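You operate a simulated robot arm through the tools that you are given. There is no shell and no other tool. Be economical: measure what you need, move in short steps, check, and stop when the job is done.

You are at the controls of a simulated two-armed robot. One attempt, no reset.

TASK
Take the berry cake piece from the top of the hamper bench and leave it on the middle shelf of the hamper bench. Take the orange strip and put it on the brown dark tray. Put the red cup on top of the yellow lemon cake. Open the bin lid. The order is free. Set down upright: berry cake piece, red cup.
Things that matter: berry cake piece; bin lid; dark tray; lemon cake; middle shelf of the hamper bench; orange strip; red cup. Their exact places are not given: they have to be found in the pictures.

It is judged by the outcome, as a careful person would: the job done as asked, and still so three seconds after it is handed in. It fails if anything else is knocked over, pushed out of place, dropped, spilled or broken. A push-on lid holds only when it is set on centred and level and pressed home; a screw cap is set on level and turned clockwise until tight.

THE ROBOT
Two 7-joint arms with fingered hands on one trunk, on a base that drives. Base frame: it is fixed to the floor where the robot stands at the start and does not move with it; the origin is under the middle of the robot, x ahead of it, y to its left, z up. Readings come in mm, rad, newtons and seconds.
The left shoulder is at the start at [70, 162, 1196], the right one opposite. With the tool pointing down near the work surface each hand reaches from about 260 to 800 mm from the robot's upright axis, wherever it stands, measured 20 degrees to its own side. Places, roughly: berry cake piece (8x3x7 cm) [500, 200, 800]; bin lid [-2800, -2400, 600]; dark tray (38x24x8 cm) [600, 1900, 800]; lemon cake (11x11x5 cm) [-3500, 3600, 800]; middle shelf of the hamper bench [600, 800, 400]; orange strip [-1000, 4000, 750]; red cup (6x6x7 cm) [-3600, 4100, 800]. Payload 4 kg a hand.
Tool frame (each hand has its own): the origin (TCP) lies between the finger pads and is the grasp point; the fingertips stand 26 mm ahead of it; z points along the fingers, y is the line along which they close. Largest opening 132 mm; the body of the gripper starts 73 mm behind the TCP. The gripper is a hand of 4 fingers: y runs from the thumb to the fingers, the wrist lies at [0, 0, -224] in the tool frame.
Orientation is that of the tool frame in the base frame, as a unit quaternion [w, x, y, z]. With the fingers straight down and closing along the base's y, the tool's x points along the base's -x, its y along +y and its z along -z.

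THE INTERFACE
- The arms move only by the tool send_rows. It takes "left_series", "right_series" or both (then of equal length, played together; a hand with none holds still); each is a list of rows, each an object (a shift or turn left out is 0) with "linear": the shift along the tool's x, y, z in units of 40 mm (1.0 is 40 mm), a list of three; "dr": the turn, a rotation vector about the tool's x, y, z in units of 4 degrees (1.0 is 4 degrees), a list of three. In form: [{"linear": [tx, ty, tz], "dr": [ax, ay, az]}, ...]. A call has 1 to 12 rows; each row shifts and turns the commanded pose from where the row before left it, along the tool's axes as they then stand. A call with a number of a shift or a turn outside -1 to 1 is refused whole. Rows are played at 5 a second. More than 50 mm and 0.15 rad between two rows, and nothing of the call is played. A pose out of reach is approached as far as the arm can. The call stops where the force on the tool passes 40 N (or 10 N more than at its start, if that is more) or the arm is blocked; 0.2 s more then pass. In this call time passes only in rows, and 0.2 s behind the last. It gives the time, the measured TCP pose, the force on the tool (base axes), the opening and the grip force at its end, in the units of the frame above (readings bear some noise), with the torque about the TCP (base axes, N m) and any sound that the robot's microphone picked up.
- Cameras (640 x 400 px; columns grow to the right, rows downward): "scene" is now at [132.7, 47.3, 1398.9]; the picture's right is [0.47, -0.88, 0.00], its down [-0.68, -0.36, -0.64] and it looks along [0.56, 0.30, -0.77] (base axes); focal length 253 px, centre (320, 200). "left" rides on the left gripper at [-73, 6, -94] in its tool frame; the picture's right is [-0.08, -1.00, 0.00], its down [0.78, -0.06, -0.62] and it looks along [0.62, -0.05, 0.79] (tool axes); focal length 230 px, centre (320, 200). "right" rides on the right gripper at [73, 6, -94] in its tool frame; the picture's right is [-0.08, 1.00, 0.00], its down [-0.79, -0.06, -0.62] and it looks along [-0.61, -0.05, 0.79] (tool axes); focal length 230 px, centre (320, 200).
- get_image(camera): a new picture of that camera. It takes no simulated time.
- move_column(by): slides the trunk up (or, below 0, down) by that many mm; the arms and the scene camera ride with it, the base frame stays. It gives what a move gives, with no picture.
- steer(legs): drives the robot by 1 to 6 legs, each [ahead, left, turn to the left] in mm, mm and rad, along the robot's own axes; the way and the turn of a leg run together, so that a leg with both is an arc; at most 1500 mm and 3.142 rad a leg. The arms and the cameras ride along, it lands a little off, and it stops where it bumps. It gives what a move gives.
- move_fingers(finger1, finger2, finger3, thumb_bend, hand): sets how far each is bent, from 0 (flat) to 1 (curled in); at 0.3 the hand is open as for a grip, at 0.7 the pads meet at the TCP. One left out holds its place. A second passes; each finger stops where it meets its share of the squeeze, and holds until it gets a number again. It is the only way to open and close the hand. It gives what a move gives, with no picture; readings hold the bend of each and the force on the fingers (four entries, about 0 where the hand has none), thumb and palm.
- turn_head(pan, tilt): turns the head with the scene camera to pan (to the left, within 1.501 rad either way) and tilt (down, from -0.506 to 1.204), counted from straight ahead of the robot. It gives what a move gives.
- probe_pixels(camera, pixels): for up to 12 pixels [column, row] of the newest picture of that camera ("zoom" is the newest enlarged one), the place [x, y, z] in the base frame of the surface seen there, good to about 2 mm, but the place of the scene camera against the robot may be out by one fixed shift of up to 25 mm in any direction. It takes no simulated time.
- inspect(camera, box): a new picture of the part [left, top, right, bottom] of that camera's present view, enlarged. It takes no simulated time.
- hand_in(): hands the job in; it is judged then, once.

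Keep the steps short. Do not move on a guess: measure, check each grasp and each placing, and mend mistakes. In all there are 110 turns and 108 pictures (those below and enlarged ones count). Leave the grippers open and the arms clear of the work at the hand-in unless told otherwise, and finish with a single line.

The tools are called after "Emit:" by a JSON object that holds its "fn" and its "kwargs". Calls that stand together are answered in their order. send_rows: Moves the arms, as the interface text tells. Its arguments: {"type":"object","properties":{"left_series":{"type":"array","items":{"type":"object","properties":{"linear":{"type":"array","items":{"type":"number"}},"dr":{"type":"array","items":{"type":"number"}}}}},"right_series":{"type":"array","items":{"type":"object","properties":{"linear":{"type":"array","items":{"type":"number"}},"dr":{"type":"array","items":{"type":"number"}}}}}},"required":[]} The other tools are called the same way: move_column (by) slides the trunk up or down; move_fingers (finger1, finger2, finger3, thumb_bend, hand) moves the fingers one by one; steer (legs) drives the base; turn_head (pan, tilt) turns the head that bears the scene camera; get_image (camera) takes a picture; probe_pixels (camera, pixels) gives the place of the surface under pixels of a picture; inspect (camera, box) takes an enlarged picture of a part of a camera's view; hand_in () hands the job in.

At the start:

```text
clock: 0.0
left_position: [371.0, 418.2, 1068.5]
left_orientation: [0.0, 0.001, 1.0, -0.001]
left_force: [-0.7, -0.3, -0.5]
left_ft_torque: [-0.04, -0.02, 0.0]
left_finger_gap: 131.6
left_gripper_force: 0.0
left_shape: jaw
left_bend: [0.3, 0.3, 0.3, 0.3]
left_finger forces: [0.1, 0.0, 0.1, 0.0, 0.0, 0.0]
right_position: [407.2, -39.7, 1098.9]
right_orientation: [0.0, -0.001, 1.0, 0.0]
right_force: [0.2, 0.1, -0.2]
right_ft_torque: [0.0, -0.02, -0.03]
right_finger_gap: 131.7
right_gripper_force: 0.1
right_shape: jaw
right_bend: [0.3, 0.3, 0.3, 0.3]
right_finger forces: [0.0, 0.0, 0.1, 0.0, 0.0, 0.0]
trunk travel left (down, up): [-675.0, 265.0]
robot x, y, heading: [-1.7, 1.5, -0.002]
head pan, tilt: [0.49, 0.878]
```

scene: 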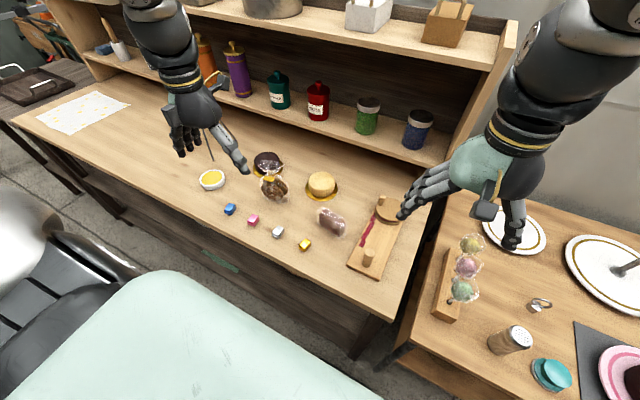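
right: 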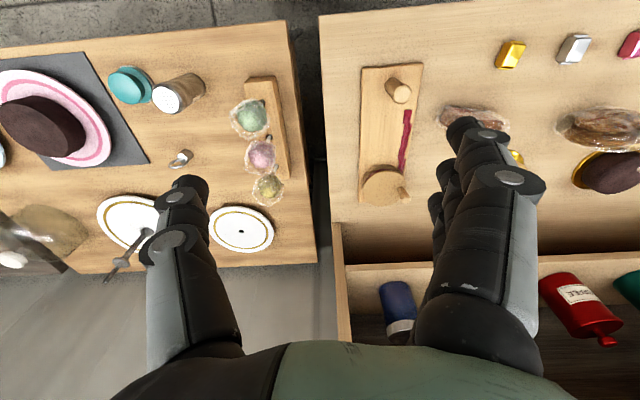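
left: 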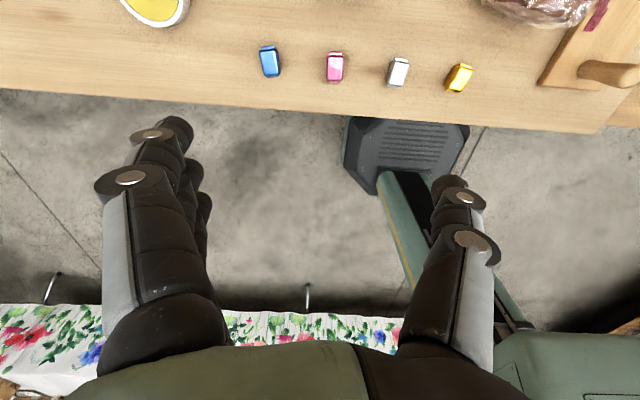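

I see a bench ahead with cakes, shelves at the back, and my arms partly blocking the view. I'll enlarge the middle to look for the berry cake piece.

Emit:
{"fn": "inspect", "kwargs": {"camera": "scene", "box": [180, 120, 420, 290]}}

Emit:
{"fn": "probe_pixels", "kwargs": {"camera": "scene", "pixels": [[332, 222], [322, 185], [268, 160], [278, 187], [211, 180], [220, 260], [280, 300], [370, 318], [60, 125], [330, 205]]}}

```text
2.35 times, centred on (300, 205) of scene
```

zoom: 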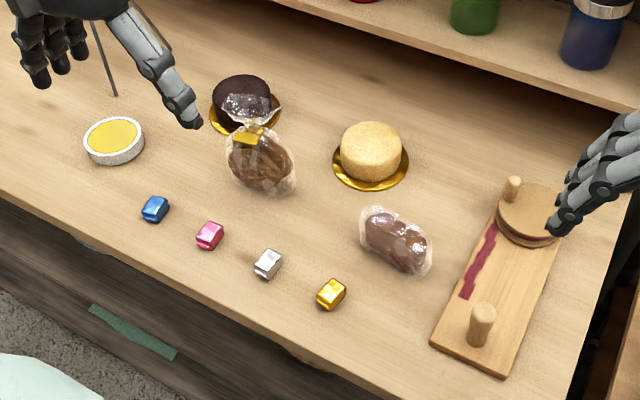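

```text
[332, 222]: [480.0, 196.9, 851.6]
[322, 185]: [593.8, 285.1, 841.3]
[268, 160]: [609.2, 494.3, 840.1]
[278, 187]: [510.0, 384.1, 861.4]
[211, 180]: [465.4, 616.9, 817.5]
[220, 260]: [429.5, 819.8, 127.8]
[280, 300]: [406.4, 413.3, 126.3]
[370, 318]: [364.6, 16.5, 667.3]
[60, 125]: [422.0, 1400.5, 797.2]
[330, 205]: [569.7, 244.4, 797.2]
```

The wrapped reddish piece at scene (332,222) sits about where the berry cake piece should be. Next I'll look around with the head, front left, left and right, before driving.

Emit:
{"fn": "turn_head", "kwargs": {"pan": 1.3, "tilt": 0.5}}

Emit:
{"fn": "get_image", "kwargs": {"camera": "scene"}}

Emit:
{"fn": "turn_head", "kwargs": {"pan": -1.3, "tilt": 0.5}}

Emit:
{"fn": "get_image", "kwargs": {"camera": "scene"}}

```text
clock: 1.1
left_position: [371.1, 418.1, 1068.1]
left_orientation: [0.0, 0.0, 1.0, 0.0]
left_force: [0.7, 0.0, -0.3]
left_ft_torque: [0.0, -0.02, -0.01]
left_finger_gap: 131.7
left_gripper_force: 0.1
left_shape: jaw
left_bend: [0.3, 0.3, 0.3, 0.3]
left_finger forces: [0.1, 0.0, 0.0, 0.0, 0.0, 0.0]
right_position: [408.5, -39.4, 1098.9]
right_orientation: [-0.001, 0.0, 1.0, 0.0]
right_force: [-0.1, -0.6, -0.4]
right_ft_torque: [-0.01, -0.02, -0.01]
right_finger_gap: 131.8
right_gripper_force: 0.0
right_shape: jaw
right_bend: [0.3, 0.3, 0.3, 0.3]
right_finger forces: [0.0, 0.1, 0.0, 0.0, 0.0, 0.1]
trunk travel left (down, up): [-675.0, 265.0]
robot x, y, heading: [-1.9, 1.4, -0.005]
head pan, tilt: [1.3, 0.499]
```

```text
103 pictures are left
```

scene: 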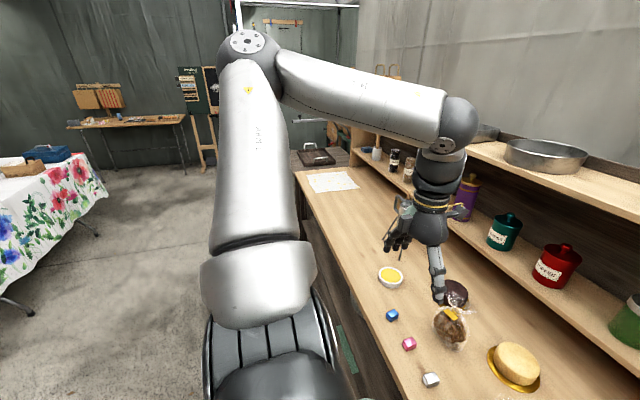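

```text
clock: 3.5
left_position: [370.8, 417.1, 1067.9]
left_orientation: [0.001, 0.0, 1.0, 0.0]
left_force: [-0.4, -1.1, -0.4]
left_ft_torque: [0.01, -0.02, 0.02]
left_finger_gap: 131.6
left_gripper_force: 0.1
left_shape: jaw
left_bend: [0.3, 0.3, 0.3, 0.3]
left_finger forces: [0.1, 0.1, 0.0, 0.1, 0.0, 0.0]
right_position: [406.7, -40.0, 1099.3]
right_orientation: [-0.001, 0.0, 1.0, 0.0]
right_force: [-0.2, 0.4, -0.3]
right_ft_torque: [-0.05, 0.02, -0.01]
right_finger_gap: 131.7
right_gripper_force: 0.2
right_shape: jaw
right_bend: [0.3, 0.3, 0.3, 0.3]
right_finger forces: [0.0, 0.0, 0.0, 0.0, 0.1, 0.0]
trunk travel left (down, up): [-675.0, 265.0]
robot x, y, heading: [-0.5, -1.4, -0.008]
head pan, tilt: [-1.3, 0.499]
```

```text
102 pictures are left
```

scene: 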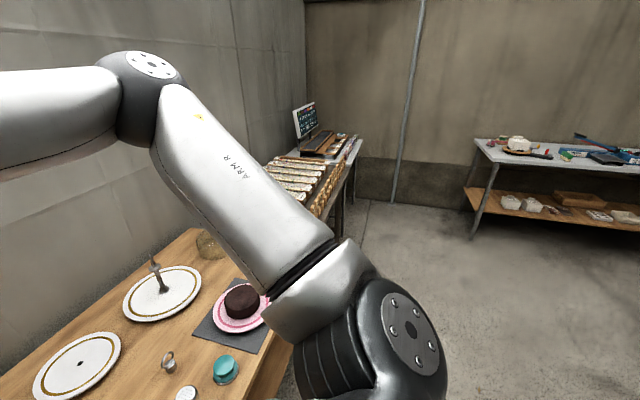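

The floral table stands behind and to my left, and the tray is at the far left end. The right hand camera shows the cake at (475,120), so I'll measure it there and enlarge it.

Emit:
{"fn": "inspect", "kwargs": {"camera": "right", "box": [320, 20, 640, 220]}}

Emit:
{"fn": "probe_pixels", "kwargs": {"camera": "zoom", "pixels": [[240, 185], [300, 190], [370, 195], [300, 170], [345, 225], [380, 65], [520, 215], [300, 100], [170, 190]]}}

Emit:
{"fn": "turn_head", "kwargs": {"pan": 0.3, "tilt": 0.9}}

Emit:
{"fn": "inspect", "kwargs": {"camera": "scene", "box": [200, 120, 440, 270]}}

```text
2.00 times, centred on (480, 120) of right
```

zoom: 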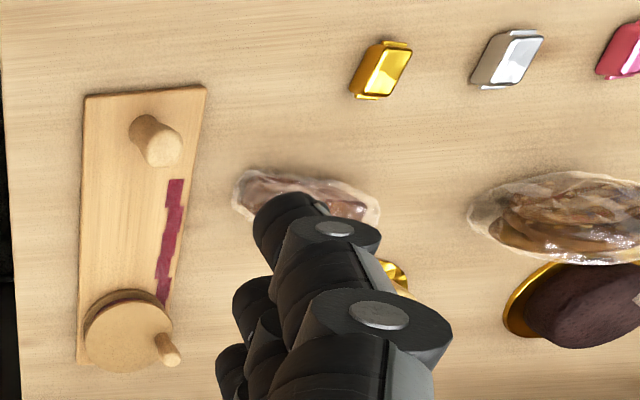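

```text
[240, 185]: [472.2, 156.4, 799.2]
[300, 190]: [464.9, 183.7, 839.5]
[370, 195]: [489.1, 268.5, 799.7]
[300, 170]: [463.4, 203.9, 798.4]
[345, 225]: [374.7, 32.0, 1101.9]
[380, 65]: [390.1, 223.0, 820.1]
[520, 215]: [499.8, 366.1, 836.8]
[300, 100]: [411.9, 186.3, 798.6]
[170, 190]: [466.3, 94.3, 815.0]
```

```text
clock: 5.1
left_position: [371.7, 418.2, 1069.0]
left_orientation: [0.0, 0.0, 1.0, 0.0]
left_force: [0.8, -0.2, -0.4]
left_ft_torque: [0.0, 0.0, 0.0]
left_finger_gap: 132.1
left_gripper_force: 0.0
left_shape: jaw
left_bend: [0.3, 0.3, 0.3, 0.3]
left_finger forces: [0.0, 0.0, 0.1, 0.1, 0.1, 0.0]
right_position: [407.4, -39.2, 1097.9]
right_orientation: [0.001, 0.001, 1.0, 0.0]
right_force: [0.3, 0.0, -0.2]
right_ft_torque: [0.02, 0.01, 0.01]
right_finger_gap: 131.8
right_gripper_force: 0.0
right_shape: jaw
right_bend: [0.3, 0.3, 0.3, 0.3]
right_finger forces: [0.1, 0.0, 0.0, 0.0, 0.0, 0.1]
trunk travel left (down, up): [-675.0, 265.0]
robot x, y, heading: [1.7, -1.0, 0.002]
head pan, tilt: [0.3, 0.901]
```

```text
2.67 times, centred on (320, 195) of scene
```

zoom: 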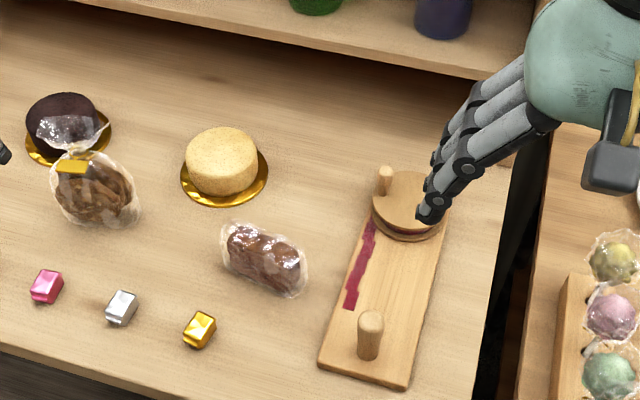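

The piece is about 80 mm long along y and thin along x. I'll measure it in the scene zoom, along with the gold box, to find the camera's fixed shift.

Emit:
{"fn": "probe_pixels", "kwargs": {"camera": "zoom", "pixels": [[202, 325], [232, 240], [250, 240], [265, 255], [295, 265], [300, 285], [262, 288], [270, 245], [245, 232], [368, 320], [285, 255], [230, 262]]}}

Emit:
{"fn": "get_image", "kwargs": {"camera": "left"}}

```text
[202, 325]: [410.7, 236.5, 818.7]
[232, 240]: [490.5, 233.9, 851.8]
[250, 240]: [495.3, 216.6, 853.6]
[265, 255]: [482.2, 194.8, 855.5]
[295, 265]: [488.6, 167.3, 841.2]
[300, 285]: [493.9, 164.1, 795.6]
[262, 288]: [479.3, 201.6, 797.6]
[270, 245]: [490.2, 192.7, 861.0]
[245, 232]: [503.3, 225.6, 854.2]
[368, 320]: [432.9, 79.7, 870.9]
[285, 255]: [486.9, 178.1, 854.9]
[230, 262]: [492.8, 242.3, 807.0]
```

```text
99 pictures are left
```

left: 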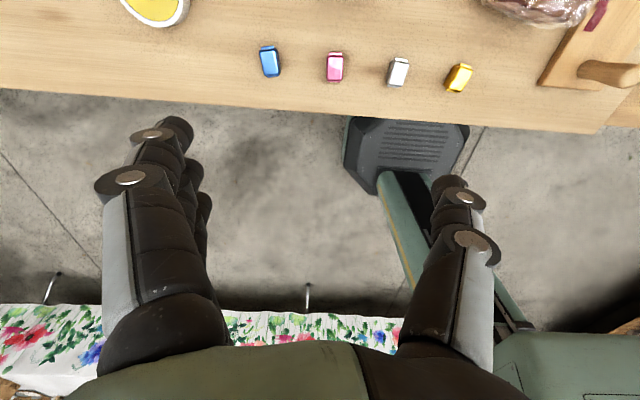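

The scene camera reads roughly (+16, +12, 0) mm off. I'll turn the left hand so the fingers point right and 45° down, closing along x, in two equal parts.

Emit:
{"fn": "send_rows", "kwargs": {"left_series": [{"dr": [0.3997, -0.3997, 0.965]}, {"dr": [0.3997, -0.3997, 0.965]}, {"dr": [0.3997, -0.3997, 0.965]}, {"dr": [0.3997, -0.3997, 0.965]}, {"dr": [0.3997, -0.3997, 0.965]}, {"dr": [0.3997, -0.3997, 0.965]}, {"dr": [0.3997, -0.3997, 0.965]}, {"dr": [0.3997, -0.3997, 0.965]}, {"dr": [0.3997, -0.3997, 0.965]}, {"dr": [0.3997, -0.3997, 0.965]}, {"dr": [0.3997, -0.3997, 0.965]}]}}

Emit:
{"fn": "send_rows", "kwargs": {"left_series": [{"dr": [0.3997, -0.3997, 0.965]}, {"dr": [0.3997, -0.3997, 0.965]}, {"dr": [0.3997, -0.3997, 0.965]}, {"dr": [0.3997, -0.3997, 0.965]}, {"dr": [0.3997, -0.3997, 0.965]}, {"dr": [0.3997, -0.3997, 0.965]}, {"dr": [0.3997, -0.3997, 0.965]}, {"dr": [0.3997, -0.3997, 0.965]}, {"dr": [0.3997, -0.3997, 0.965]}, {"dr": [0.3997, -0.3997, 0.965]}, {"dr": [0.3997, -0.3997, 0.965]}]}}

Emit:
{"fn": "get_image", "kwargs": {"camera": "left"}}

```text
clock: 7.5
left_position: [384.9, 403.3, 1069.1]
left_orientation: [0.149, 0.358, 0.909, -0.151]
left_force: [-0.6, -0.1, 0.3]
left_ft_torque: [0.03, 0.02, 0.02]
left_finger_gap: 132.0
left_gripper_force: 0.0
left_shape: jaw
left_bend: [0.3, 0.3, 0.3, 0.3]
left_finger forces: [0.0, 0.0, 0.1, 0.0, 0.0, 0.1]
left hand out of reach, approached as far as the arm can: row 11
right_position: [408.4, -39.5, 1098.9]
right_orientation: [0.0, 0.001, 1.0, 0.0]
right_force: [0.4, -0.4, 0.2]
right_ft_torque: [-0.01, 0.03, 0.0]
right_finger_gap: 131.9
right_gripper_force: 0.1
right_shape: jaw
right_bend: [0.3, 0.3, 0.3, 0.3]
right_finger forces: [0.0, 0.0, 0.1, 0.1, 0.0, 0.1]
trunk travel left (down, up): [-675.0, 265.0]
robot x, y, heading: [3.3, -1.2, -0.001]
head pan, tilt: [0.3, 0.901]
```

```text
clock: 9.9
left_position: [481.6, 342.7, 1110.1]
left_orientation: [0.271, 0.654, 0.652, -0.272]
left_force: [-0.4, -0.4, 0.9]
left_ft_torque: [0.02, 0.02, 0.01]
left_finger_gap: 131.7
left_gripper_force: 0.0
left_shape: jaw
left_bend: [0.3, 0.3, 0.3, 0.3]
left_finger forces: [0.1, 0.1, 0.0, 0.1, 0.0, 0.1]
left hand out of reach, approached as far as the arm can: row 1, 2, 3, 4, 5, 6, 7, 8
right_position: [407.9, -39.4, 1097.5]
right_orientation: [-0.001, 0.0, 1.0, 0.0]
right_force: [-0.4, -1.0, -0.6]
right_ft_torque: [-0.01, 0.01, 0.03]
right_finger_gap: 131.7
right_gripper_force: 0.1
right_shape: jaw
right_bend: [0.3, 0.3, 0.3, 0.3]
right_finger forces: [0.0, 0.0, 0.1, 0.1, 0.1, 0.0]
trunk travel left (down, up): [-675.0, 265.0]
robot x, y, heading: [-0.4, 2.9, 0.003]
head pan, tilt: [0.3, 0.901]
```

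```text
98 pictures are left
```

left: 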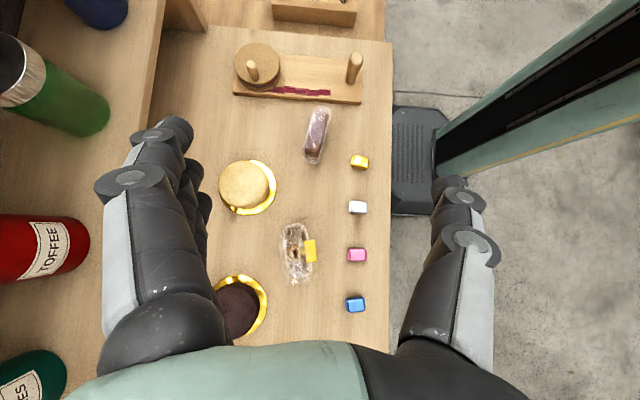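

The hand now points as planned, and the cake is visible at (317,135). I'll measure it with the hand camera.

Emit:
{"fn": "inspect", "kwargs": {"camera": "left", "box": [230, 30, 400, 310]}}

Emit:
{"fn": "probe_pixels", "kwargs": {"camera": "left", "pixels": [[319, 110], [317, 125], [314, 140], [312, 155], [309, 163], [318, 163], [327, 140], [306, 140], [321, 118], [359, 160], [310, 130], [322, 150]]}}

```text
1.43 times, centred on (315, 170) of left
```

zoom: 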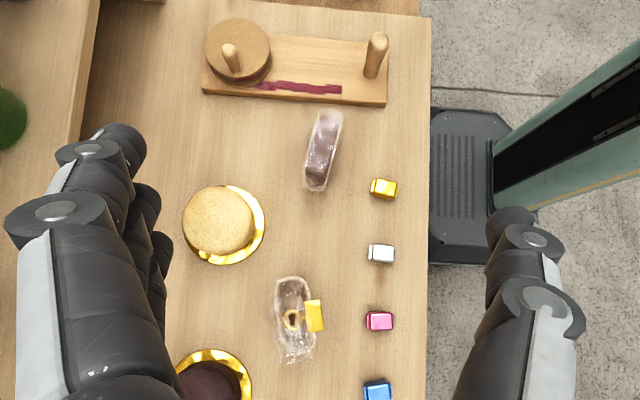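

```text
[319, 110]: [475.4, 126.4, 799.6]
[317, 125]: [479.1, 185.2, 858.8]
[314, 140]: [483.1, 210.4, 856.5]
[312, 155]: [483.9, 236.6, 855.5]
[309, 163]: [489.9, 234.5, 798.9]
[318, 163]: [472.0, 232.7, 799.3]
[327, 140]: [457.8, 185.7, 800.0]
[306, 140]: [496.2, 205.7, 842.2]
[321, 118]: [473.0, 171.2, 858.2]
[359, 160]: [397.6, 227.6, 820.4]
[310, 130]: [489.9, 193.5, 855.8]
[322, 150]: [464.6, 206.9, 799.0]
```

The cake centre is about (478, 200), its top is near 860 and the table is at 799. Its long axis is yawed about 7°. I'll move to the pre-approach and align.

Emit:
{"fn": "send_rows", "kwargs": {"left_series": [{"linear": [0.52, 0.056, 0.795]}, {"linear": [0.52, 0.056, 0.795]}, {"linear": [0.52, 0.056, 0.795]}, {"linear": [0.52, 0.056, 0.795]}, {"dr": [0.62, 0, 0.62]}, {"dr": [0.62, 0, 0.62]}]}}

Emit:
{"fn": "get_image", "kwargs": {"camera": "left"}}

```text
clock: 11.3
left_position: [536.6, 347.0, 980.1]
left_orientation: [0.254, 0.692, 0.612, -0.287]
left_force: [0.0, -0.3, 0.2]
left_ft_torque: [-0.01, 0.03, -0.01]
left_finger_gap: 131.9
left_gripper_force: 0.1
left_shape: jaw
left_bend: [0.3, 0.3, 0.3, 0.3]
left_finger forces: [0.0, 0.1, 0.0, 0.1, 0.0, 0.0]
left hand out of reach, approached as far as the arm can: row 1, 2, 3, 4
right_position: [408.4, -41.2, 1097.6]
right_orientation: [-0.001, 0.0, 1.0, 0.0]
right_force: [-1.2, -0.6, 0.3]
right_ft_torque: [0.03, 0.03, 0.0]
right_finger_gap: 131.4
right_gripper_force: 0.0
right_shape: jaw
right_bend: [0.3, 0.3, 0.3, 0.3]
right_finger forces: [0.0, 0.1, 0.0, 0.0, 0.0, 0.0]
trunk travel left (down, up): [-675.0, 265.0]
robot x, y, heading: [-3.1, -3.1, 0.003]
head pan, tilt: [0.3, 0.901]
```

```text
96 pictures are left
```

left: 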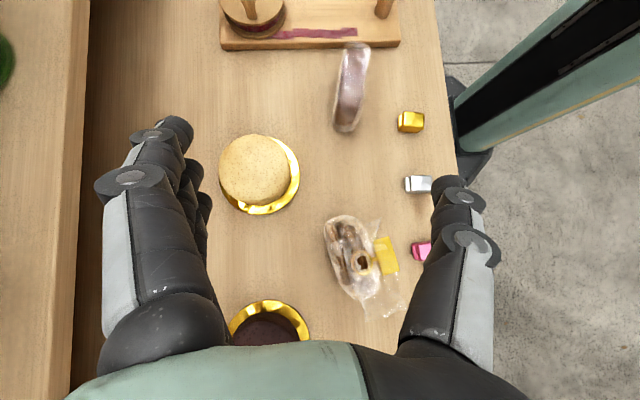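

The hand can't get close enough to the body, so it settled at x 537. I'll back the base 120 mm to give the arm room.

Emit:
{"fn": "steer", "kwargs": {"legs": [[-120, 0, 0]]}}

Emit:
{"fn": "send_rows", "kwargs": {"left_series": [{"linear": [0, 0.3, 0]}, {"linear": [0, 0.3, 0]}]}}

Emit:
{"fn": "get_image", "kwargs": {"camera": "left"}}

```text
clock: 12.6
left_position: [415.0, 345.7, 980.3]
left_orientation: [0.253, 0.692, 0.611, -0.287]
left_force: [-0.6, -0.3, 0.4]
left_ft_torque: [-0.04, 0.01, -0.02]
left_finger_gap: 131.8
left_gripper_force: 0.1
left_shape: jaw
left_bend: [0.3, 0.3, 0.3, 0.3]
left_finger forces: [0.1, 0.0, 0.0, 0.0, 0.0, 0.0]
right_position: [285.4, -41.0, 1098.2]
right_orientation: [0.0, 0.001, 1.0, 0.0]
right_force: [0.1, 0.6, 0.2]
right_ft_torque: [-0.02, -0.01, 0.0]
right_finger_gap: 132.1
right_gripper_force: 0.1
right_shape: jaw
right_bend: [0.3, 0.3, 0.3, 0.3]
right_finger forces: [0.1, 0.0, 0.0, 0.0, 0.1, 0.0]
trunk travel left (down, up): [-675.0, 265.0]
robot x, y, heading: [-122.8, 0.2, -0.003]
head pan, tilt: [0.3, 0.901]
```

```text
clock: 13.2
left_position: [436.5, 343.3, 980.2]
left_orientation: [0.254, 0.693, 0.61, -0.289]
left_force: [0.3, 0.7, -0.1]
left_ft_torque: [0.0, 0.01, 0.0]
left_finger_gap: 132.1
left_gripper_force: 0.1
left_shape: jaw
left_bend: [0.3, 0.3, 0.3, 0.3]
left_finger forces: [0.0, 0.1, 0.0, 0.1, 0.1, 0.0]
right_position: [285.8, -41.3, 1098.3]
right_orientation: [-0.001, 0.002, 1.0, 0.0]
right_force: [-0.4, -0.1, -0.2]
right_ft_torque: [0.01, 0.01, -0.01]
right_finger_gap: 131.7
right_gripper_force: 0.0
right_shape: jaw
right_bend: [0.3, 0.3, 0.3, 0.3]
right_finger forces: [0.1, 0.0, 0.0, 0.0, 0.1, 0.0]
trunk travel left (down, up): [-675.0, 265.0]
robot x, y, heading: [-120.9, 0.6, -0.005]
head pan, tilt: [0.3, 0.901]
```

```text
95 pictures are left
```

left: 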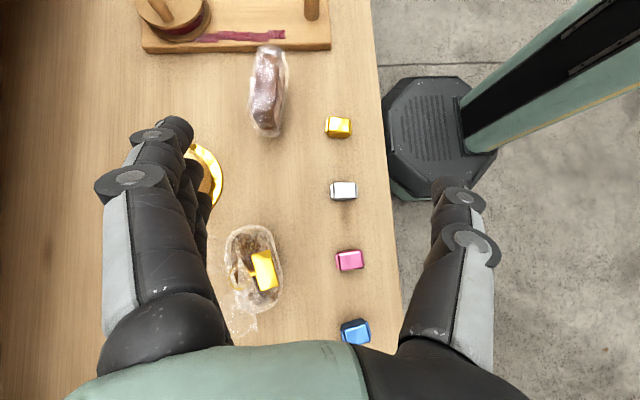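

Now the commands track. I'll move to the pre-approach line at (492, 313, 961) and look.

Emit:
{"fn": "send_rows", "kwargs": {"left_series": [{"linear": [-0.035, 0.74, 0.38]}, {"linear": [-0.035, 0.74, 0.38]}]}}

Emit:
{"fn": "get_image", "kwargs": {"camera": "left"}}

Emit:
{"fn": "probe_pixels", "kwargs": {"camera": "left", "pixels": [[320, 100], [320, 110], [320, 120], [310, 110], [330, 110], [325, 85], [325, 70], [335, 85], [315, 85], [318, 130]]}}

```text
clock: 13.8
left_position: [493.2, 313.7, 960.8]
left_orientation: [0.253, 0.693, 0.611, -0.288]
left_force: [0.6, -0.2, -0.6]
left_ft_torque: [0.0, 0.03, 0.01]
left_finger_gap: 131.9
left_gripper_force: 0.0
left_shape: jaw
left_bend: [0.3, 0.3, 0.3, 0.3]
left_finger forces: [0.0, 0.0, 0.1, 0.1, 0.0, 0.0]
right_position: [286.3, -40.8, 1099.0]
right_orientation: [0.0, 0.002, 1.0, 0.0]
right_force: [0.1, -0.3, -0.3]
right_ft_torque: [0.0, 0.01, -0.01]
right_finger_gap: 131.8
right_gripper_force: 0.0
right_shape: jaw
right_bend: [0.3, 0.3, 0.3, 0.3]
right_finger forces: [0.0, 0.0, 0.0, 0.0, 0.0, 0.1]
trunk travel left (down, up): [-675.0, 265.0]
robot x, y, heading: [-121.1, -1.7, -0.005]
head pan, tilt: [0.3, 0.901]
```

```text
94 pictures are left
```

left: 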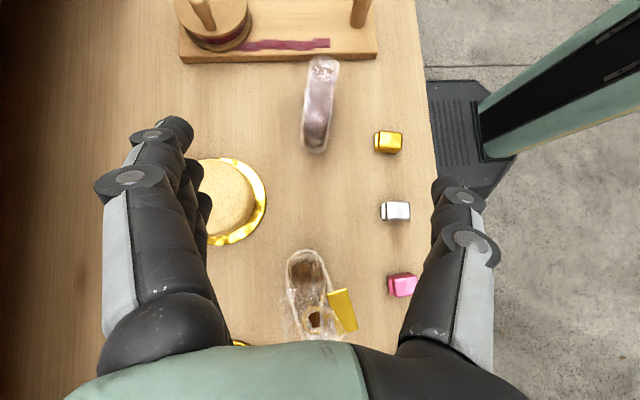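

```text
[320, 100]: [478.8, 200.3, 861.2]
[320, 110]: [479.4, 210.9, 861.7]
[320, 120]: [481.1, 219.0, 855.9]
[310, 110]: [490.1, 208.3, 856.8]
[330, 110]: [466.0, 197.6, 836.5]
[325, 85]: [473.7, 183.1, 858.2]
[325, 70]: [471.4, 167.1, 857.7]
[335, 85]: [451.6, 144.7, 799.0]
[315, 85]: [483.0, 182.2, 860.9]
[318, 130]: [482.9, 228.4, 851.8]
```

Aligned: the cake centre is at (478, 199). I'll narrow the opening a bit to clear the yellow round cake, then advance partway.

Emit:
{"fn": "move_fingers", "kwargs": {"hand": "left", "finger1": 0.42, "finger2": 0.42, "finger3": 0.42, "thumb_bend": 0.42}}

Emit:
{"fn": "send_rows", "kwargs": {"left_series": [{"linear": [0, 0, 0.8]}, {"linear": [0, 0, 0.8]}, {"linear": [0, 0, 0.8]}]}}

Emit:
{"fn": "get_image", "kwargs": {"camera": "left"}}

Emit:
{"fn": "get_image", "kwargs": {"camera": "scene"}}

```text
clock: 14.8
left_position: [493.5, 313.9, 962.1]
left_orientation: [0.253, 0.693, 0.611, -0.288]
left_force: [0.7, -0.4, -1.2]
left_ft_torque: [0.0, 0.02, 0.0]
left_finger_gap: 98.1
left_gripper_force: 0.1
left_shape: fingers
left_bend: [0.42, 0.42, 0.42, 0.42]
left_finger forces: [0.0, 0.0, 0.0, 0.0, 0.0, 0.0]
right_position: [285.5, -40.6, 1098.4]
right_orientation: [-0.001, 0.001, 1.0, 0.0]
right_force: [0.5, 0.3, 0.3]
right_ft_torque: [-0.03, -0.01, 0.01]
right_finger_gap: 131.8
right_gripper_force: 0.1
right_shape: jaw
right_bend: [0.3, 0.3, 0.3, 0.3]
right_finger forces: [0.0, 0.0, 0.1, 0.0, 0.1, 0.1]
trunk travel left (down, up): [-675.0, 265.0]
robot x, y, heading: [-129.0, 1.6, -0.0]
head pan, tilt: [0.3, 0.901]
```

```text
clock: 15.6
left_position: [489.8, 287.2, 936.5]
left_orientation: [0.255, 0.692, 0.611, -0.289]
left_force: [-1.1, 0.2, 0.2]
left_ft_torque: [-0.01, 0.03, -0.01]
left_finger_gap: 98.1
left_gripper_force: 0.0
left_shape: fingers
left_bend: [0.42, 0.42, 0.42, 0.42]
left_finger forces: [0.0, 0.0, 0.0, 0.0, 0.0, 0.1]
left hand out of reach, approached as far as the arm can: row 2, 3
right_position: [284.5, -40.7, 1099.9]
right_orientation: [-0.001, 0.001, 1.0, 0.0]
right_force: [-0.5, -0.1, 0.0]
right_ft_torque: [-0.03, 0.01, -0.01]
right_finger_gap: 131.9
right_gripper_force: 0.0
right_shape: jaw
right_bend: [0.3, 0.3, 0.3, 0.3]
right_finger forces: [0.0, 0.0, 0.0, 0.0, 0.1, 0.1]
trunk travel left (down, up): [-675.0, 265.0]
robot x, y, heading: [-123.4, -2.3, 0.004]
head pan, tilt: [0.3, 0.901]
```

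```text
93 pictures are left
```

left: 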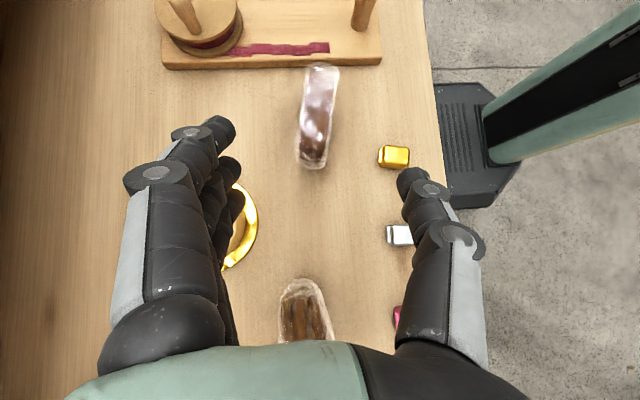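

```text
92 pictures are left
```

scene: 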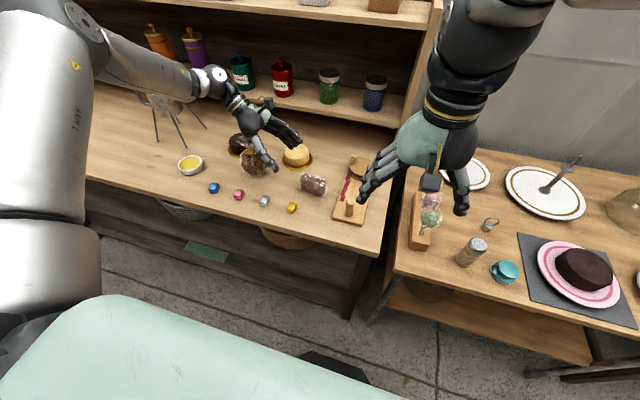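

The arm hits a joint limit pointing so far to its right. I'll lift the hand, then restand the robot further left and turned right, so the reach is more natural.

Emit:
{"fn": "send_rows", "kwargs": {"left_series": [{"linear": [-0.53, 0, -0.53]}, {"linear": [-0.53, 0, -0.53]}, {"linear": [-0.53, 0, -0.53]}, {"linear": [-0.53, 0, -0.53]}, {"linear": [-0.53, 0, -0.53]}]}}

Emit:
{"fn": "steer", "kwargs": {"legs": [[0, 330, 0], [0, 0, -0.6]]}}

Emit:
{"fn": "get_image", "kwargs": {"camera": "scene"}}

```text
clock: 16.8
left_position: [492.3, 289.6, 1086.3]
left_orientation: [0.254, 0.693, 0.61, -0.288]
left_force: [0.5, -0.5, -0.3]
left_ft_torque: [0.0, -0.01, -0.02]
left_finger_gap: 98.0
left_gripper_force: 0.2
left_shape: fingers
left_bend: [0.42, 0.42, 0.42, 0.42]
left_finger forces: [0.0, 0.0, 0.0, 0.0, 0.0, 0.1]
right_position: [284.8, -40.3, 1098.8]
right_orientation: [0.0, 0.002, 1.0, 0.0]
right_force: [0.6, -0.3, 0.6]
right_ft_torque: [0.02, 0.0, 0.01]
right_finger_gap: 131.9
right_gripper_force: 0.0
right_shape: jaw
right_bend: [0.3, 0.3, 0.3, 0.3]
right_finger forces: [0.0, 0.1, 0.0, 0.1, 0.0, 0.1]
trunk travel left (down, up): [-675.0, 265.0]
robot x, y, heading: [-124.1, -3.4, -0.005]
head pan, tilt: [0.3, 0.901]
```

```text
clock: 20.6
left_position: [548.1, 208.1, 1086.1]
left_orientation: [0.156, 0.844, 0.375, -0.351]
left_force: [-0.7, -0.4, -0.6]
left_ft_torque: [0.02, -0.01, 0.02]
left_finger_gap: 98.0
left_gripper_force: 0.1
left_shape: fingers
left_bend: [0.42, 0.42, 0.42, 0.42]
left_finger forces: [0.0, 0.0, 0.0, 0.0, 0.0, 0.0]
right_position: [188.3, 57.9, 1098.6]
right_orientation: [0.0, 0.302, 0.953, 0.0]
right_force: [0.3, 1.0, 0.3]
right_ft_torque: [-0.01, 0.0, 0.0]
right_finger_gap: 131.8
right_gripper_force: 0.1
right_shape: jaw
right_bend: [0.3, 0.3, 0.3, 0.3]
right_finger forces: [0.1, 0.0, 0.0, 0.1, 0.0, 0.0]
trunk travel left (down, up): [-675.0, 265.0]
robot x, y, heading: [-119.4, 324.6, -0.619]
head pan, tilt: [0.3, 0.901]
```

```text
91 pictures are left
```

scene: 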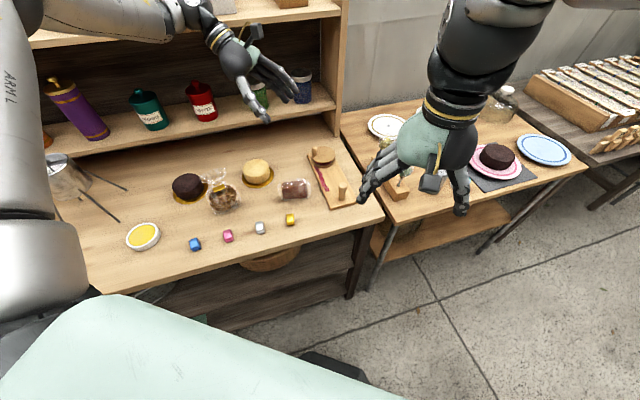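

I'll turn the hand back by 35° so it again points along the cake's length.

Emit:
{"fn": "send_rows", "kwargs": {"left_series": [{"dr": [-0.685, 0, -0.68]}, {"dr": [-0.685, 0, -0.68]}, {"dr": [-0.685, 0, -0.68]}, {"dr": [-0.685, 0, -0.68]}, {"dr": [-0.685, 0, -0.68]}, {"dr": [-0.685, 0, -0.68]}, {"dr": [-0.685, 0, -0.68]}, {"dr": [-0.685, 0, -0.68]}, {"dr": [-0.685, 0, -0.68]}]}}

Emit:
{"fn": "send_rows", "kwargs": {"left_series": [{"linear": [0.785, -0.343, 0.095]}, {"linear": [0.785, -0.343, 0.095]}, {"linear": [0.785, -0.343, 0.095]}, {"linear": [0.785, -0.343, 0.095]}, {"linear": [0.785, -0.343, 0.095]}]}}

```text
clock: 22.6
left_position: [548.3, 207.4, 1085.1]
left_orientation: [0.254, 0.694, 0.61, -0.288]
left_force: [0.2, -0.1, -0.6]
left_ft_torque: [0.02, 0.02, -0.03]
left_finger_gap: 97.8
left_gripper_force: 0.3
left_shape: fingers
left_bend: [0.42, 0.42, 0.42, 0.42]
left_finger forces: [0.0, 0.0, 0.0, 0.0, 0.0, 0.0]
right_position: [188.7, 57.5, 1098.5]
right_orientation: [0.0, 0.302, 0.953, 0.0]
right_force: [0.5, -0.7, -1.0]
right_ft_torque: [0.0, 0.0, -0.02]
right_finger_gap: 131.6
right_gripper_force: 0.0
right_shape: jaw
right_bend: [0.3, 0.3, 0.3, 0.3]
right_finger forces: [0.0, 0.0, 0.0, 0.1, 0.0, 0.0]
trunk travel left (down, up): [-675.0, 265.0]
robot x, y, heading: [-119.5, 323.5, -0.609]
head pan, tilt: [0.3, 0.901]
```

```text
clock: 23.8
left_position: [504.3, 311.4, 961.5]
left_orientation: [0.253, 0.692, 0.611, -0.29]
left_force: [0.6, -0.1, 0.2]
left_ft_torque: [-0.01, 0.01, -0.04]
left_finger_gap: 98.0
left_gripper_force: 0.1
left_shape: fingers
left_bend: [0.42, 0.42, 0.42, 0.42]
left_finger forces: [0.1, 0.0, 0.0, 0.0, 0.0, 0.0]
left hand out of reach, approached as far as the arm can: row 5
right_position: [189.5, 57.1, 1098.1]
right_orientation: [-0.001, 0.302, 0.953, 0.001]
right_force: [0.0, 0.2, 0.0]
right_ft_torque: [-0.02, 0.01, -0.03]
right_finger_gap: 131.9
right_gripper_force: 0.1
right_shape: jaw
right_bend: [0.3, 0.3, 0.3, 0.3]
right_finger forces: [0.1, 0.0, 0.1, 0.0, 0.0, 0.0]
trunk travel left (down, up): [-675.0, 265.0]
robot x, y, heading: [-122.2, 325.1, -0.617]
head pan, tilt: [0.3, 0.901]
```

The arm is still too cramped by a bit, so I'll drive back 130 mm along the robot's own axis and re-aim.

Emit:
{"fn": "steer", "kwargs": {"legs": [[-130, 0, 0]]}}

```text
clock: 25.1
left_position: [396.7, 387.2, 961.2]
left_orientation: [0.253, 0.691, 0.611, -0.291]
left_force: [-0.8, -0.4, -0.8]
left_ft_torque: [-0.01, -0.04, -0.01]
left_finger_gap: 97.6
left_gripper_force: 0.1
left_shape: fingers
left_bend: [0.42, 0.42, 0.42, 0.42]
left_finger forces: [0.0, 0.0, 0.1, 0.1, 0.0, 0.0]
right_position: [83.3, 133.2, 1098.6]
right_orientation: [-0.001, 0.301, 0.954, 0.0]
right_force: [-0.4, 0.0, -0.2]
right_ft_torque: [0.0, 0.01, 0.0]
right_finger_gap: 131.8
right_gripper_force: 0.0
right_shape: jaw
right_bend: [0.3, 0.3, 0.3, 0.3]
right_finger forces: [0.0, 0.0, 0.1, 0.0, 0.1, 0.1]
trunk travel left (down, up): [-675.0, 265.0]
robot x, y, heading: [-229.2, 399.7, -0.613]
head pan, tilt: [0.3, 0.901]
```

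Now back to the pre-approach point, then check.

Emit:
{"fn": "send_rows", "kwargs": {"left_series": [{"linear": [-0.27, 0.648, 0.273]}, {"linear": [-0.27, 0.648, 0.273]}, {"linear": [-0.27, 0.648, 0.273]}, {"linear": [-0.27, 0.648, 0.273]}]}}

Emit:
{"fn": "send_rows", "kwargs": {"left_series": [{"linear": [0, 0, 0.9]}, {"linear": [0, 0, 0.9]}]}}

Emit:
{"fn": "get_image", "kwargs": {"camera": "left"}}

```text
clock: 26.1
left_position: [492.6, 312.9, 959.7]
left_orientation: [0.251, 0.691, 0.613, -0.289]
left_force: [0.0, 0.5, -0.5]
left_ft_torque: [0.03, 0.01, -0.03]
left_finger_gap: 97.7
left_gripper_force: 0.0
left_shape: fingers
left_bend: [0.42, 0.42, 0.42, 0.42]
left_finger forces: [0.0, 0.0, 0.0, 0.1, 0.1, 0.0]
right_position: [83.7, 131.5, 1097.5]
right_orientation: [-0.002, 0.301, 0.954, 0.001]
right_force: [0.4, 0.2, -0.5]
right_ft_torque: [0.05, 0.04, -0.02]
right_finger_gap: 131.5
right_gripper_force: 0.0
right_shape: jaw
right_bend: [0.3, 0.3, 0.3, 0.3]
right_finger forces: [0.1, 0.0, 0.0, 0.0, 0.1, 0.0]
trunk travel left (down, up): [-675.0, 265.0]
robot x, y, heading: [-228.7, 399.9, -0.61]
head pan, tilt: [0.3, 0.901]
```

```text
clock: 26.7
left_position: [487.0, 261.7, 910.7]
left_orientation: [0.252, 0.692, 0.611, -0.291]
left_force: [-0.4, -0.6, 0.0]
left_ft_torque: [-0.03, 0.02, -0.01]
left_finger_gap: 97.9
left_gripper_force: 0.1
left_shape: fingers
left_bend: [0.42, 0.42, 0.42, 0.42]
left_finger forces: [0.0, 0.0, 0.0, 0.0, 0.1, 0.1]
right_position: [83.2, 131.0, 1097.7]
right_orientation: [-0.001, 0.301, 0.954, 0.001]
right_force: [0.5, 0.5, 0.0]
right_ft_torque: [-0.02, -0.03, 0.01]
right_finger_gap: 131.6
right_gripper_force: 0.1
right_shape: jaw
right_bend: [0.3, 0.3, 0.3, 0.3]
right_finger forces: [0.1, 0.0, 0.0, 0.1, 0.0, 0.0]
trunk travel left (down, up): [-675.0, 265.0]
robot x, y, heading: [-229.3, 403.3, -0.608]
head pan, tilt: [0.3, 0.901]
```

```text
90 pictures are left
```

left: 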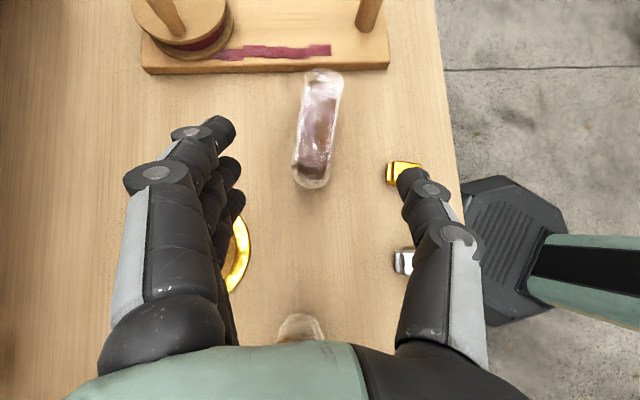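

Clear path, with the cake between thumb and fingers. I'll advance the remaining 88 mm, stopping at z≈850.

Emit:
{"fn": "send_rows", "kwargs": {"left_series": [{"linear": [0, 0, 0.733]}, {"linear": [0, 0, 0.733]}, {"linear": [0, 0, 0.733]}]}}

Emit:
{"fn": "get_image", "kwargs": {"camera": "left"}}

Emit:
{"fn": "inspect", "kwargs": {"camera": "scene", "box": [160, 80, 400, 230]}}

```text
clock: 27.5
left_position: [481.5, 232.2, 883.8]
left_orientation: [0.253, 0.692, 0.611, -0.291]
left_force: [-0.3, 0.5, -0.6]
left_ft_torque: [-0.01, 0.03, 0.0]
left_finger_gap: 97.9
left_gripper_force: 0.1
left_shape: fingers
left_bend: [0.42, 0.42, 0.42, 0.42]
left_finger forces: [0.1, 0.0, 0.1, 0.0, 0.0, 0.0]
left hand out of reach, approached as far as the arm can: row 2, 3
right_position: [82.2, 134.1, 1097.7]
right_orientation: [-0.001, 0.301, 0.954, 0.0]
right_force: [-0.5, 0.6, 0.4]
right_ft_torque: [0.03, 0.04, -0.01]
right_finger_gap: 132.0
right_gripper_force: 0.0
right_shape: jaw
right_bend: [0.3, 0.3, 0.3, 0.3]
right_finger forces: [0.0, 0.1, 0.0, 0.0, 0.0, 0.0]
trunk travel left (down, up): [-675.0, 265.0]
robot x, y, heading: [-228.3, 397.2, -0.61]
head pan, tilt: [0.3, 0.901]
```

```text
89 pictures are left
```

left: 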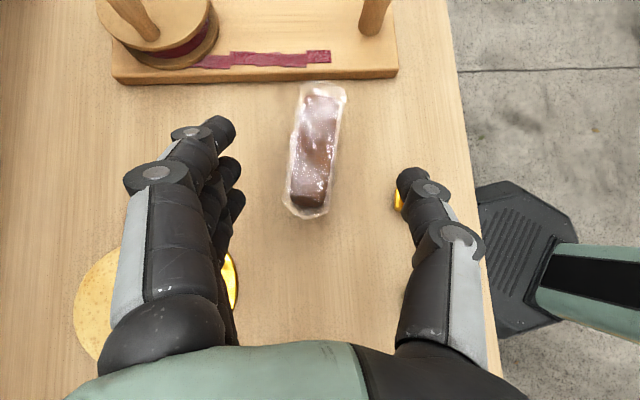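

```text
2.67 times, centred on (280, 155) of scene
```

zoom: 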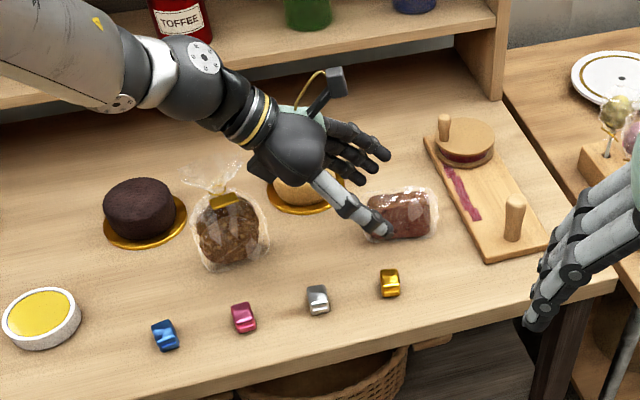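

The arm can't go lower from this shoulder height. I'll raise the hand 100 mm, lower the trunk 130 mm, then re-approach.

Emit:
{"fn": "send_rows", "kwargs": {"left_series": [{"linear": [0, 0, -0.9]}, {"linear": [0, 0, -0.9]}, {"linear": [0, 0, -0.9]}, {"linear": [-0.6, 0, -0.6]}, {"linear": [-0.6, 0, -0.6]}, {"linear": [-0.6, 0, -0.6]}]}}

Emit:
{"fn": "move_column", "kwargs": {"by": -130}}

```text
clock: 28.9
left_position: [493.8, 311.2, 1062.4]
left_orientation: [0.252, 0.692, 0.611, -0.29]
left_force: [0.1, 0.0, -0.2]
left_ft_torque: [0.0, 0.0, 0.0]
left_finger_gap: 97.9
left_gripper_force: 0.0
left_shape: fingers
left_bend: [0.42, 0.42, 0.42, 0.42]
left_finger forces: [0.0, 0.0, 0.0, 0.1, 0.0, 0.0]
right_position: [80.8, 132.4, 1098.3]
right_orientation: [0.0, 0.301, 0.954, 0.0]
right_force: [0.3, -0.1, -0.9]
right_ft_torque: [0.0, 0.03, 0.01]
right_finger_gap: 131.8
right_gripper_force: 0.1
right_shape: jaw
right_bend: [0.3, 0.3, 0.3, 0.3]
right_finger forces: [0.1, 0.0, 0.0, 0.0, 0.0, 0.0]
trunk travel left (down, up): [-675.0, 265.0]
robot x, y, heading: [-227.2, 397.0, -0.61]
head pan, tilt: [0.3, 0.901]
```

```text
clock: 30.5
left_position: [494.8, 311.6, 931.8]
left_orientation: [0.252, 0.692, 0.611, -0.29]
left_force: [0.3, -0.6, 0.3]
left_ft_torque: [0.0, -0.02, 0.02]
left_finger_gap: 98.0
left_gripper_force: 0.1
left_shape: fingers
left_bend: [0.42, 0.42, 0.42, 0.42]
left_finger forces: [0.0, 0.0, 0.1, 0.0, 0.1, 0.0]
right_position: [82.9, 133.5, 967.8]
right_orientation: [-0.001, 0.301, 0.954, 0.0]
right_force: [-0.6, -0.3, 0.1]
right_ft_torque: [-0.04, -0.01, -0.02]
right_finger_gap: 131.5
right_gripper_force: 0.0
right_shape: jaw
right_bend: [0.3, 0.3, 0.3, 0.3]
right_finger forces: [0.1, 0.1, 0.0, 0.0, 0.1, 0.0]
trunk travel left (down, up): [-545.0, 395.0]
robot x, y, heading: [-229.5, 399.4, -0.612]
head pan, tilt: [0.3, 0.901]
```

Now up onto the line and advance most of the way.

Emit:
{"fn": "send_rows", "kwargs": {"left_series": [{"linear": [-0.51, -0.05, -0.51]}, {"linear": [0, 0, 0.98]}, {"linear": [0, 0, 0.98]}, {"linear": [0, 0, 0.98]}]}}

Emit:
{"fn": "get_image", "kwargs": {"camera": "left"}}

```text
clock: 31.5
left_position: [481.3, 230.0, 879.1]
left_orientation: [0.253, 0.691, 0.611, -0.291]
left_force: [1.0, 0.0, 0.2]
left_ft_torque: [0.02, 0.03, 0.01]
left_finger_gap: 97.7
left_gripper_force: 0.0
left_shape: fingers
left_bend: [0.42, 0.42, 0.42, 0.42]
left_finger forces: [0.0, 0.0, 0.0, 0.1, 0.0, 0.0]
right_position: [81.8, 132.9, 967.0]
right_orientation: [0.0, 0.3, 0.954, 0.0]
right_force: [-0.4, 1.1, 0.8]
right_ft_torque: [0.04, -0.01, 0.03]
right_finger_gap: 131.7
right_gripper_force: 0.0
right_shape: jaw
right_bend: [0.3, 0.3, 0.3, 0.3]
right_finger forces: [0.0, 0.1, 0.0, 0.1, 0.0, 0.0]
trunk travel left (down, up): [-545.0, 395.0]
robot x, y, heading: [-226.2, 397.9, -0.61]
head pan, tilt: [0.3, 0.901]
```

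```text
87 pictures are left
```

left: 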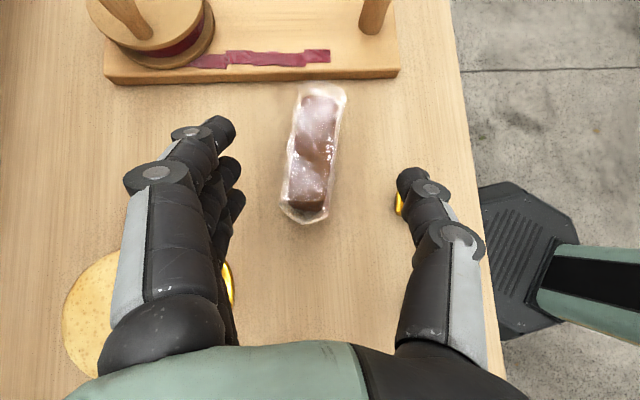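

Reach is fine now. I'll advance another 36 mm to z≈853 and check the position.

Emit:
{"fn": "send_rows", "kwargs": {"left_series": [{"linear": [0, 0, 0.45]}, {"linear": [0, 0, 0.45]}]}}

Emit:
{"fn": "get_image", "kwargs": {"camera": "left"}}

Emit:
{"fn": "inspect", "kwargs": {"camera": "scene", "box": [160, 60, 400, 210]}}

```text
clock: 32.1
left_position: [477.2, 202.9, 851.5]
left_orientation: [0.253, 0.691, 0.611, -0.29]
left_force: [0.6, 0.4, 1.0]
left_ft_torque: [-0.04, 0.03, 0.01]
left_finger_gap: 97.8
left_gripper_force: 0.0
left_shape: fingers
left_bend: [0.42, 0.42, 0.42, 0.42]
left_finger forces: [0.0, 0.0, 0.0, 0.1, 0.1, 0.0]
right_position: [82.6, 133.8, 967.1]
right_orientation: [-0.001, 0.301, 0.954, 0.0]
right_force: [0.3, -0.6, -1.2]
right_ft_torque: [0.01, -0.01, 0.0]
right_finger_gap: 131.9
right_gripper_force: 0.1
right_shape: jaw
right_bend: [0.3, 0.3, 0.3, 0.3]
right_finger forces: [0.0, 0.0, 0.0, 0.1, 0.0, 0.1]
trunk travel left (down, up): [-545.0, 395.0]
robot x, y, heading: [-230.5, 399.0, -0.606]
head pan, tilt: [0.3, 0.901]
```

```text
86 pictures are left
```

left: 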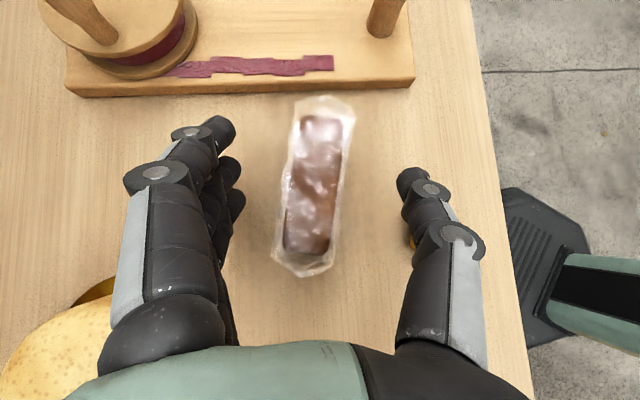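

```text
2.67 times, centred on (280, 135) of scene
```

zoom: 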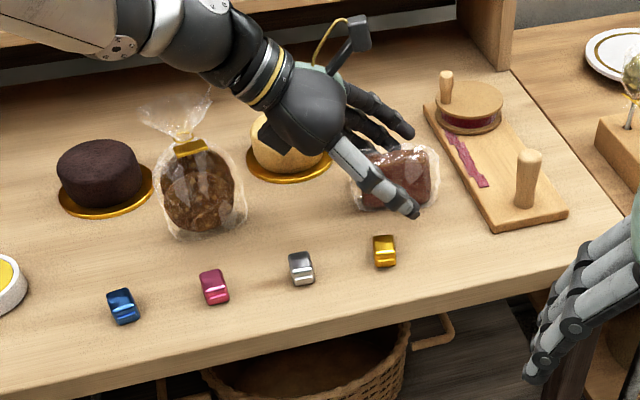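

The cake is centred between thumb and fingers. I'll lower 8 mm and close gently.

Emit:
{"fn": "send_rows", "kwargs": {"left_series": [{"linear": [0.14, 0, 0.14]}]}}

Emit:
{"fn": "move_fingers", "kwargs": {"hand": "left", "finger1": 0.62, "finger2": 0.62, "finger3": 0.62, "thumb_bend": 0.62}}

Emit:
{"fn": "get_image", "kwargs": {"camera": "left"}}

```text
clock: 32.5
left_position: [477.5, 201.4, 845.6]
left_orientation: [0.253, 0.691, 0.612, -0.29]
left_force: [-0.2, 0.8, 0.0]
left_ft_torque: [0.0, 0.03, 0.01]
left_finger_gap: 98.0
left_gripper_force: 0.1
left_shape: fingers
left_bend: [0.42, 0.42, 0.42, 0.42]
left_finger forces: [0.1, 0.0, 0.0, 0.1, 0.1, 0.1]
right_position: [82.6, 133.8, 967.8]
right_orientation: [-0.002, 0.301, 0.954, 0.0]
right_force: [0.9, -0.4, -0.5]
right_ft_torque: [-0.02, 0.0, 0.02]
right_finger_gap: 131.9
right_gripper_force: 0.0
right_shape: jaw
right_bend: [0.3, 0.3, 0.3, 0.3]
right_finger forces: [0.0, 0.0, 0.0, 0.0, 0.0, 0.0]
trunk travel left (down, up): [-545.0, 395.0]
robot x, y, heading: [-231.2, 400.6, -0.608]
head pan, tilt: [0.3, 0.901]
```

```text
clock: 33.5
left_position: [477.4, 202.7, 845.5]
left_orientation: [0.253, 0.691, 0.612, -0.29]
left_force: [-0.3, -0.1, 0.1]
left_ft_torque: [0.0, 0.0, 0.01]
left_finger_gap: 35.9
left_gripper_force: 1.9
left_shape: fingers
left_bend: [0.61, 0.61, 0.61, 0.61]
left_finger forces: [0.3, 0.5, 0.6, 0.0, 1.3, 0.1]
right_position: [82.1, 132.9, 969.5]
right_orientation: [0.0, 0.3, 0.954, 0.0]
right_force: [0.5, -0.1, 0.1]
right_ft_torque: [0.03, 0.0, -0.01]
right_finger_gap: 131.9
right_gripper_force: 0.1
right_shape: jaw
right_bend: [0.3, 0.3, 0.3, 0.3]
right_finger forces: [0.0, 0.0, 0.1, 0.0, 0.0, 0.0]
trunk travel left (down, up): [-545.0, 395.0]
robot x, y, heading: [-230.2, 398.1, -0.607]
head pan, tilt: [0.3, 0.901]
```

```text
84 pictures are left
```

left: 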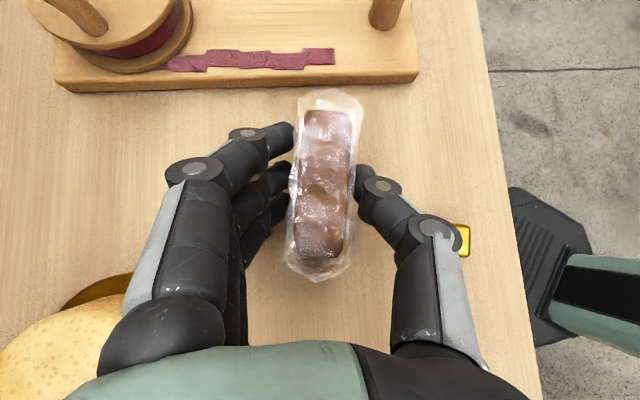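

Contact at a 36 mm gap, but the grip is light. I'll tighten, then lift 40 mm.

Emit:
{"fn": "move_fingers", "kwargs": {"hand": "left", "finger1": 0.7, "finger2": 0.7, "finger3": 0.7, "thumb_bend": 0.7}}

Emit:
{"fn": "send_rows", "kwargs": {"left_series": [{"linear": [-0.35, 0, -0.35]}, {"linear": [-0.35, 0, -0.35]}, {"linear": [-0.35, 0, -0.35]}, {"linear": [-0.35, 0, -0.35]}]}}

Emit:
{"fn": "inspect", "kwargs": {"camera": "scene", "box": [160, 60, 400, 210]}}

```text
clock: 34.5
left_position: [477.9, 201.8, 845.2]
left_orientation: [0.252, 0.692, 0.611, -0.29]
left_force: [-0.4, 0.2, 0.7]
left_ft_torque: [0.02, -0.02, 0.01]
left_finger_gap: 33.3
left_gripper_force: 9.6
left_shape: fingers
left_bend: [0.63, 0.63, 0.62, 0.64]
left_finger forces: [3.2, 3.3, 3.1, 0.0, 9.5, 0.0]
right_position: [82.7, 134.2, 968.3]
right_orientation: [-0.001, 0.302, 0.953, 0.0]
right_force: [-0.2, 0.1, 0.7]
right_ft_torque: [0.02, 0.01, 0.02]
right_finger_gap: 131.8
right_gripper_force: 0.0
right_shape: jaw
right_bend: [0.3, 0.3, 0.3, 0.3]
right_finger forces: [0.1, 0.0, 0.0, 0.0, 0.0, 0.0]
trunk travel left (down, up): [-545.0, 395.0]
robot x, y, heading: [-232.3, 398.9, -0.61]
head pan, tilt: [0.3, 0.901]
```

```text
clock: 35.5
left_position: [479.4, 203.0, 923.2]
left_orientation: [0.253, 0.692, 0.611, -0.29]
left_force: [-1.0, 0.0, -1.3]
left_ft_torque: [0.01, -0.02, 0.03]
left_finger_gap: 33.5
left_gripper_force: 9.1
left_shape: fingers
left_bend: [0.63, 0.63, 0.62, 0.64]
left_finger forces: [3.1, 3.2, 3.2, 0.0, 9.3, 0.1]
right_position: [81.5, 133.1, 968.0]
right_orientation: [-0.001, 0.301, 0.954, 0.0]
right_force: [-0.7, 0.2, -0.6]
right_ft_torque: [0.0, 0.01, -0.01]
right_finger_gap: 131.9
right_gripper_force: 0.1
right_shape: jaw
right_bend: [0.3, 0.3, 0.3, 0.3]
right_finger forces: [0.0, 0.0, 0.0, 0.0, 0.1, 0.1]
trunk travel left (down, up): [-545.0, 395.0]
robot x, y, heading: [-226.2, 399.3, -0.606]
head pan, tilt: [0.3, 0.901]
```

```text
2.67 times, centred on (280, 135) of scene
```

zoom: 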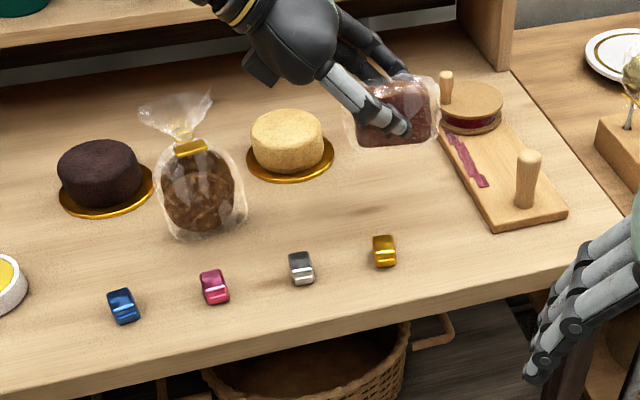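

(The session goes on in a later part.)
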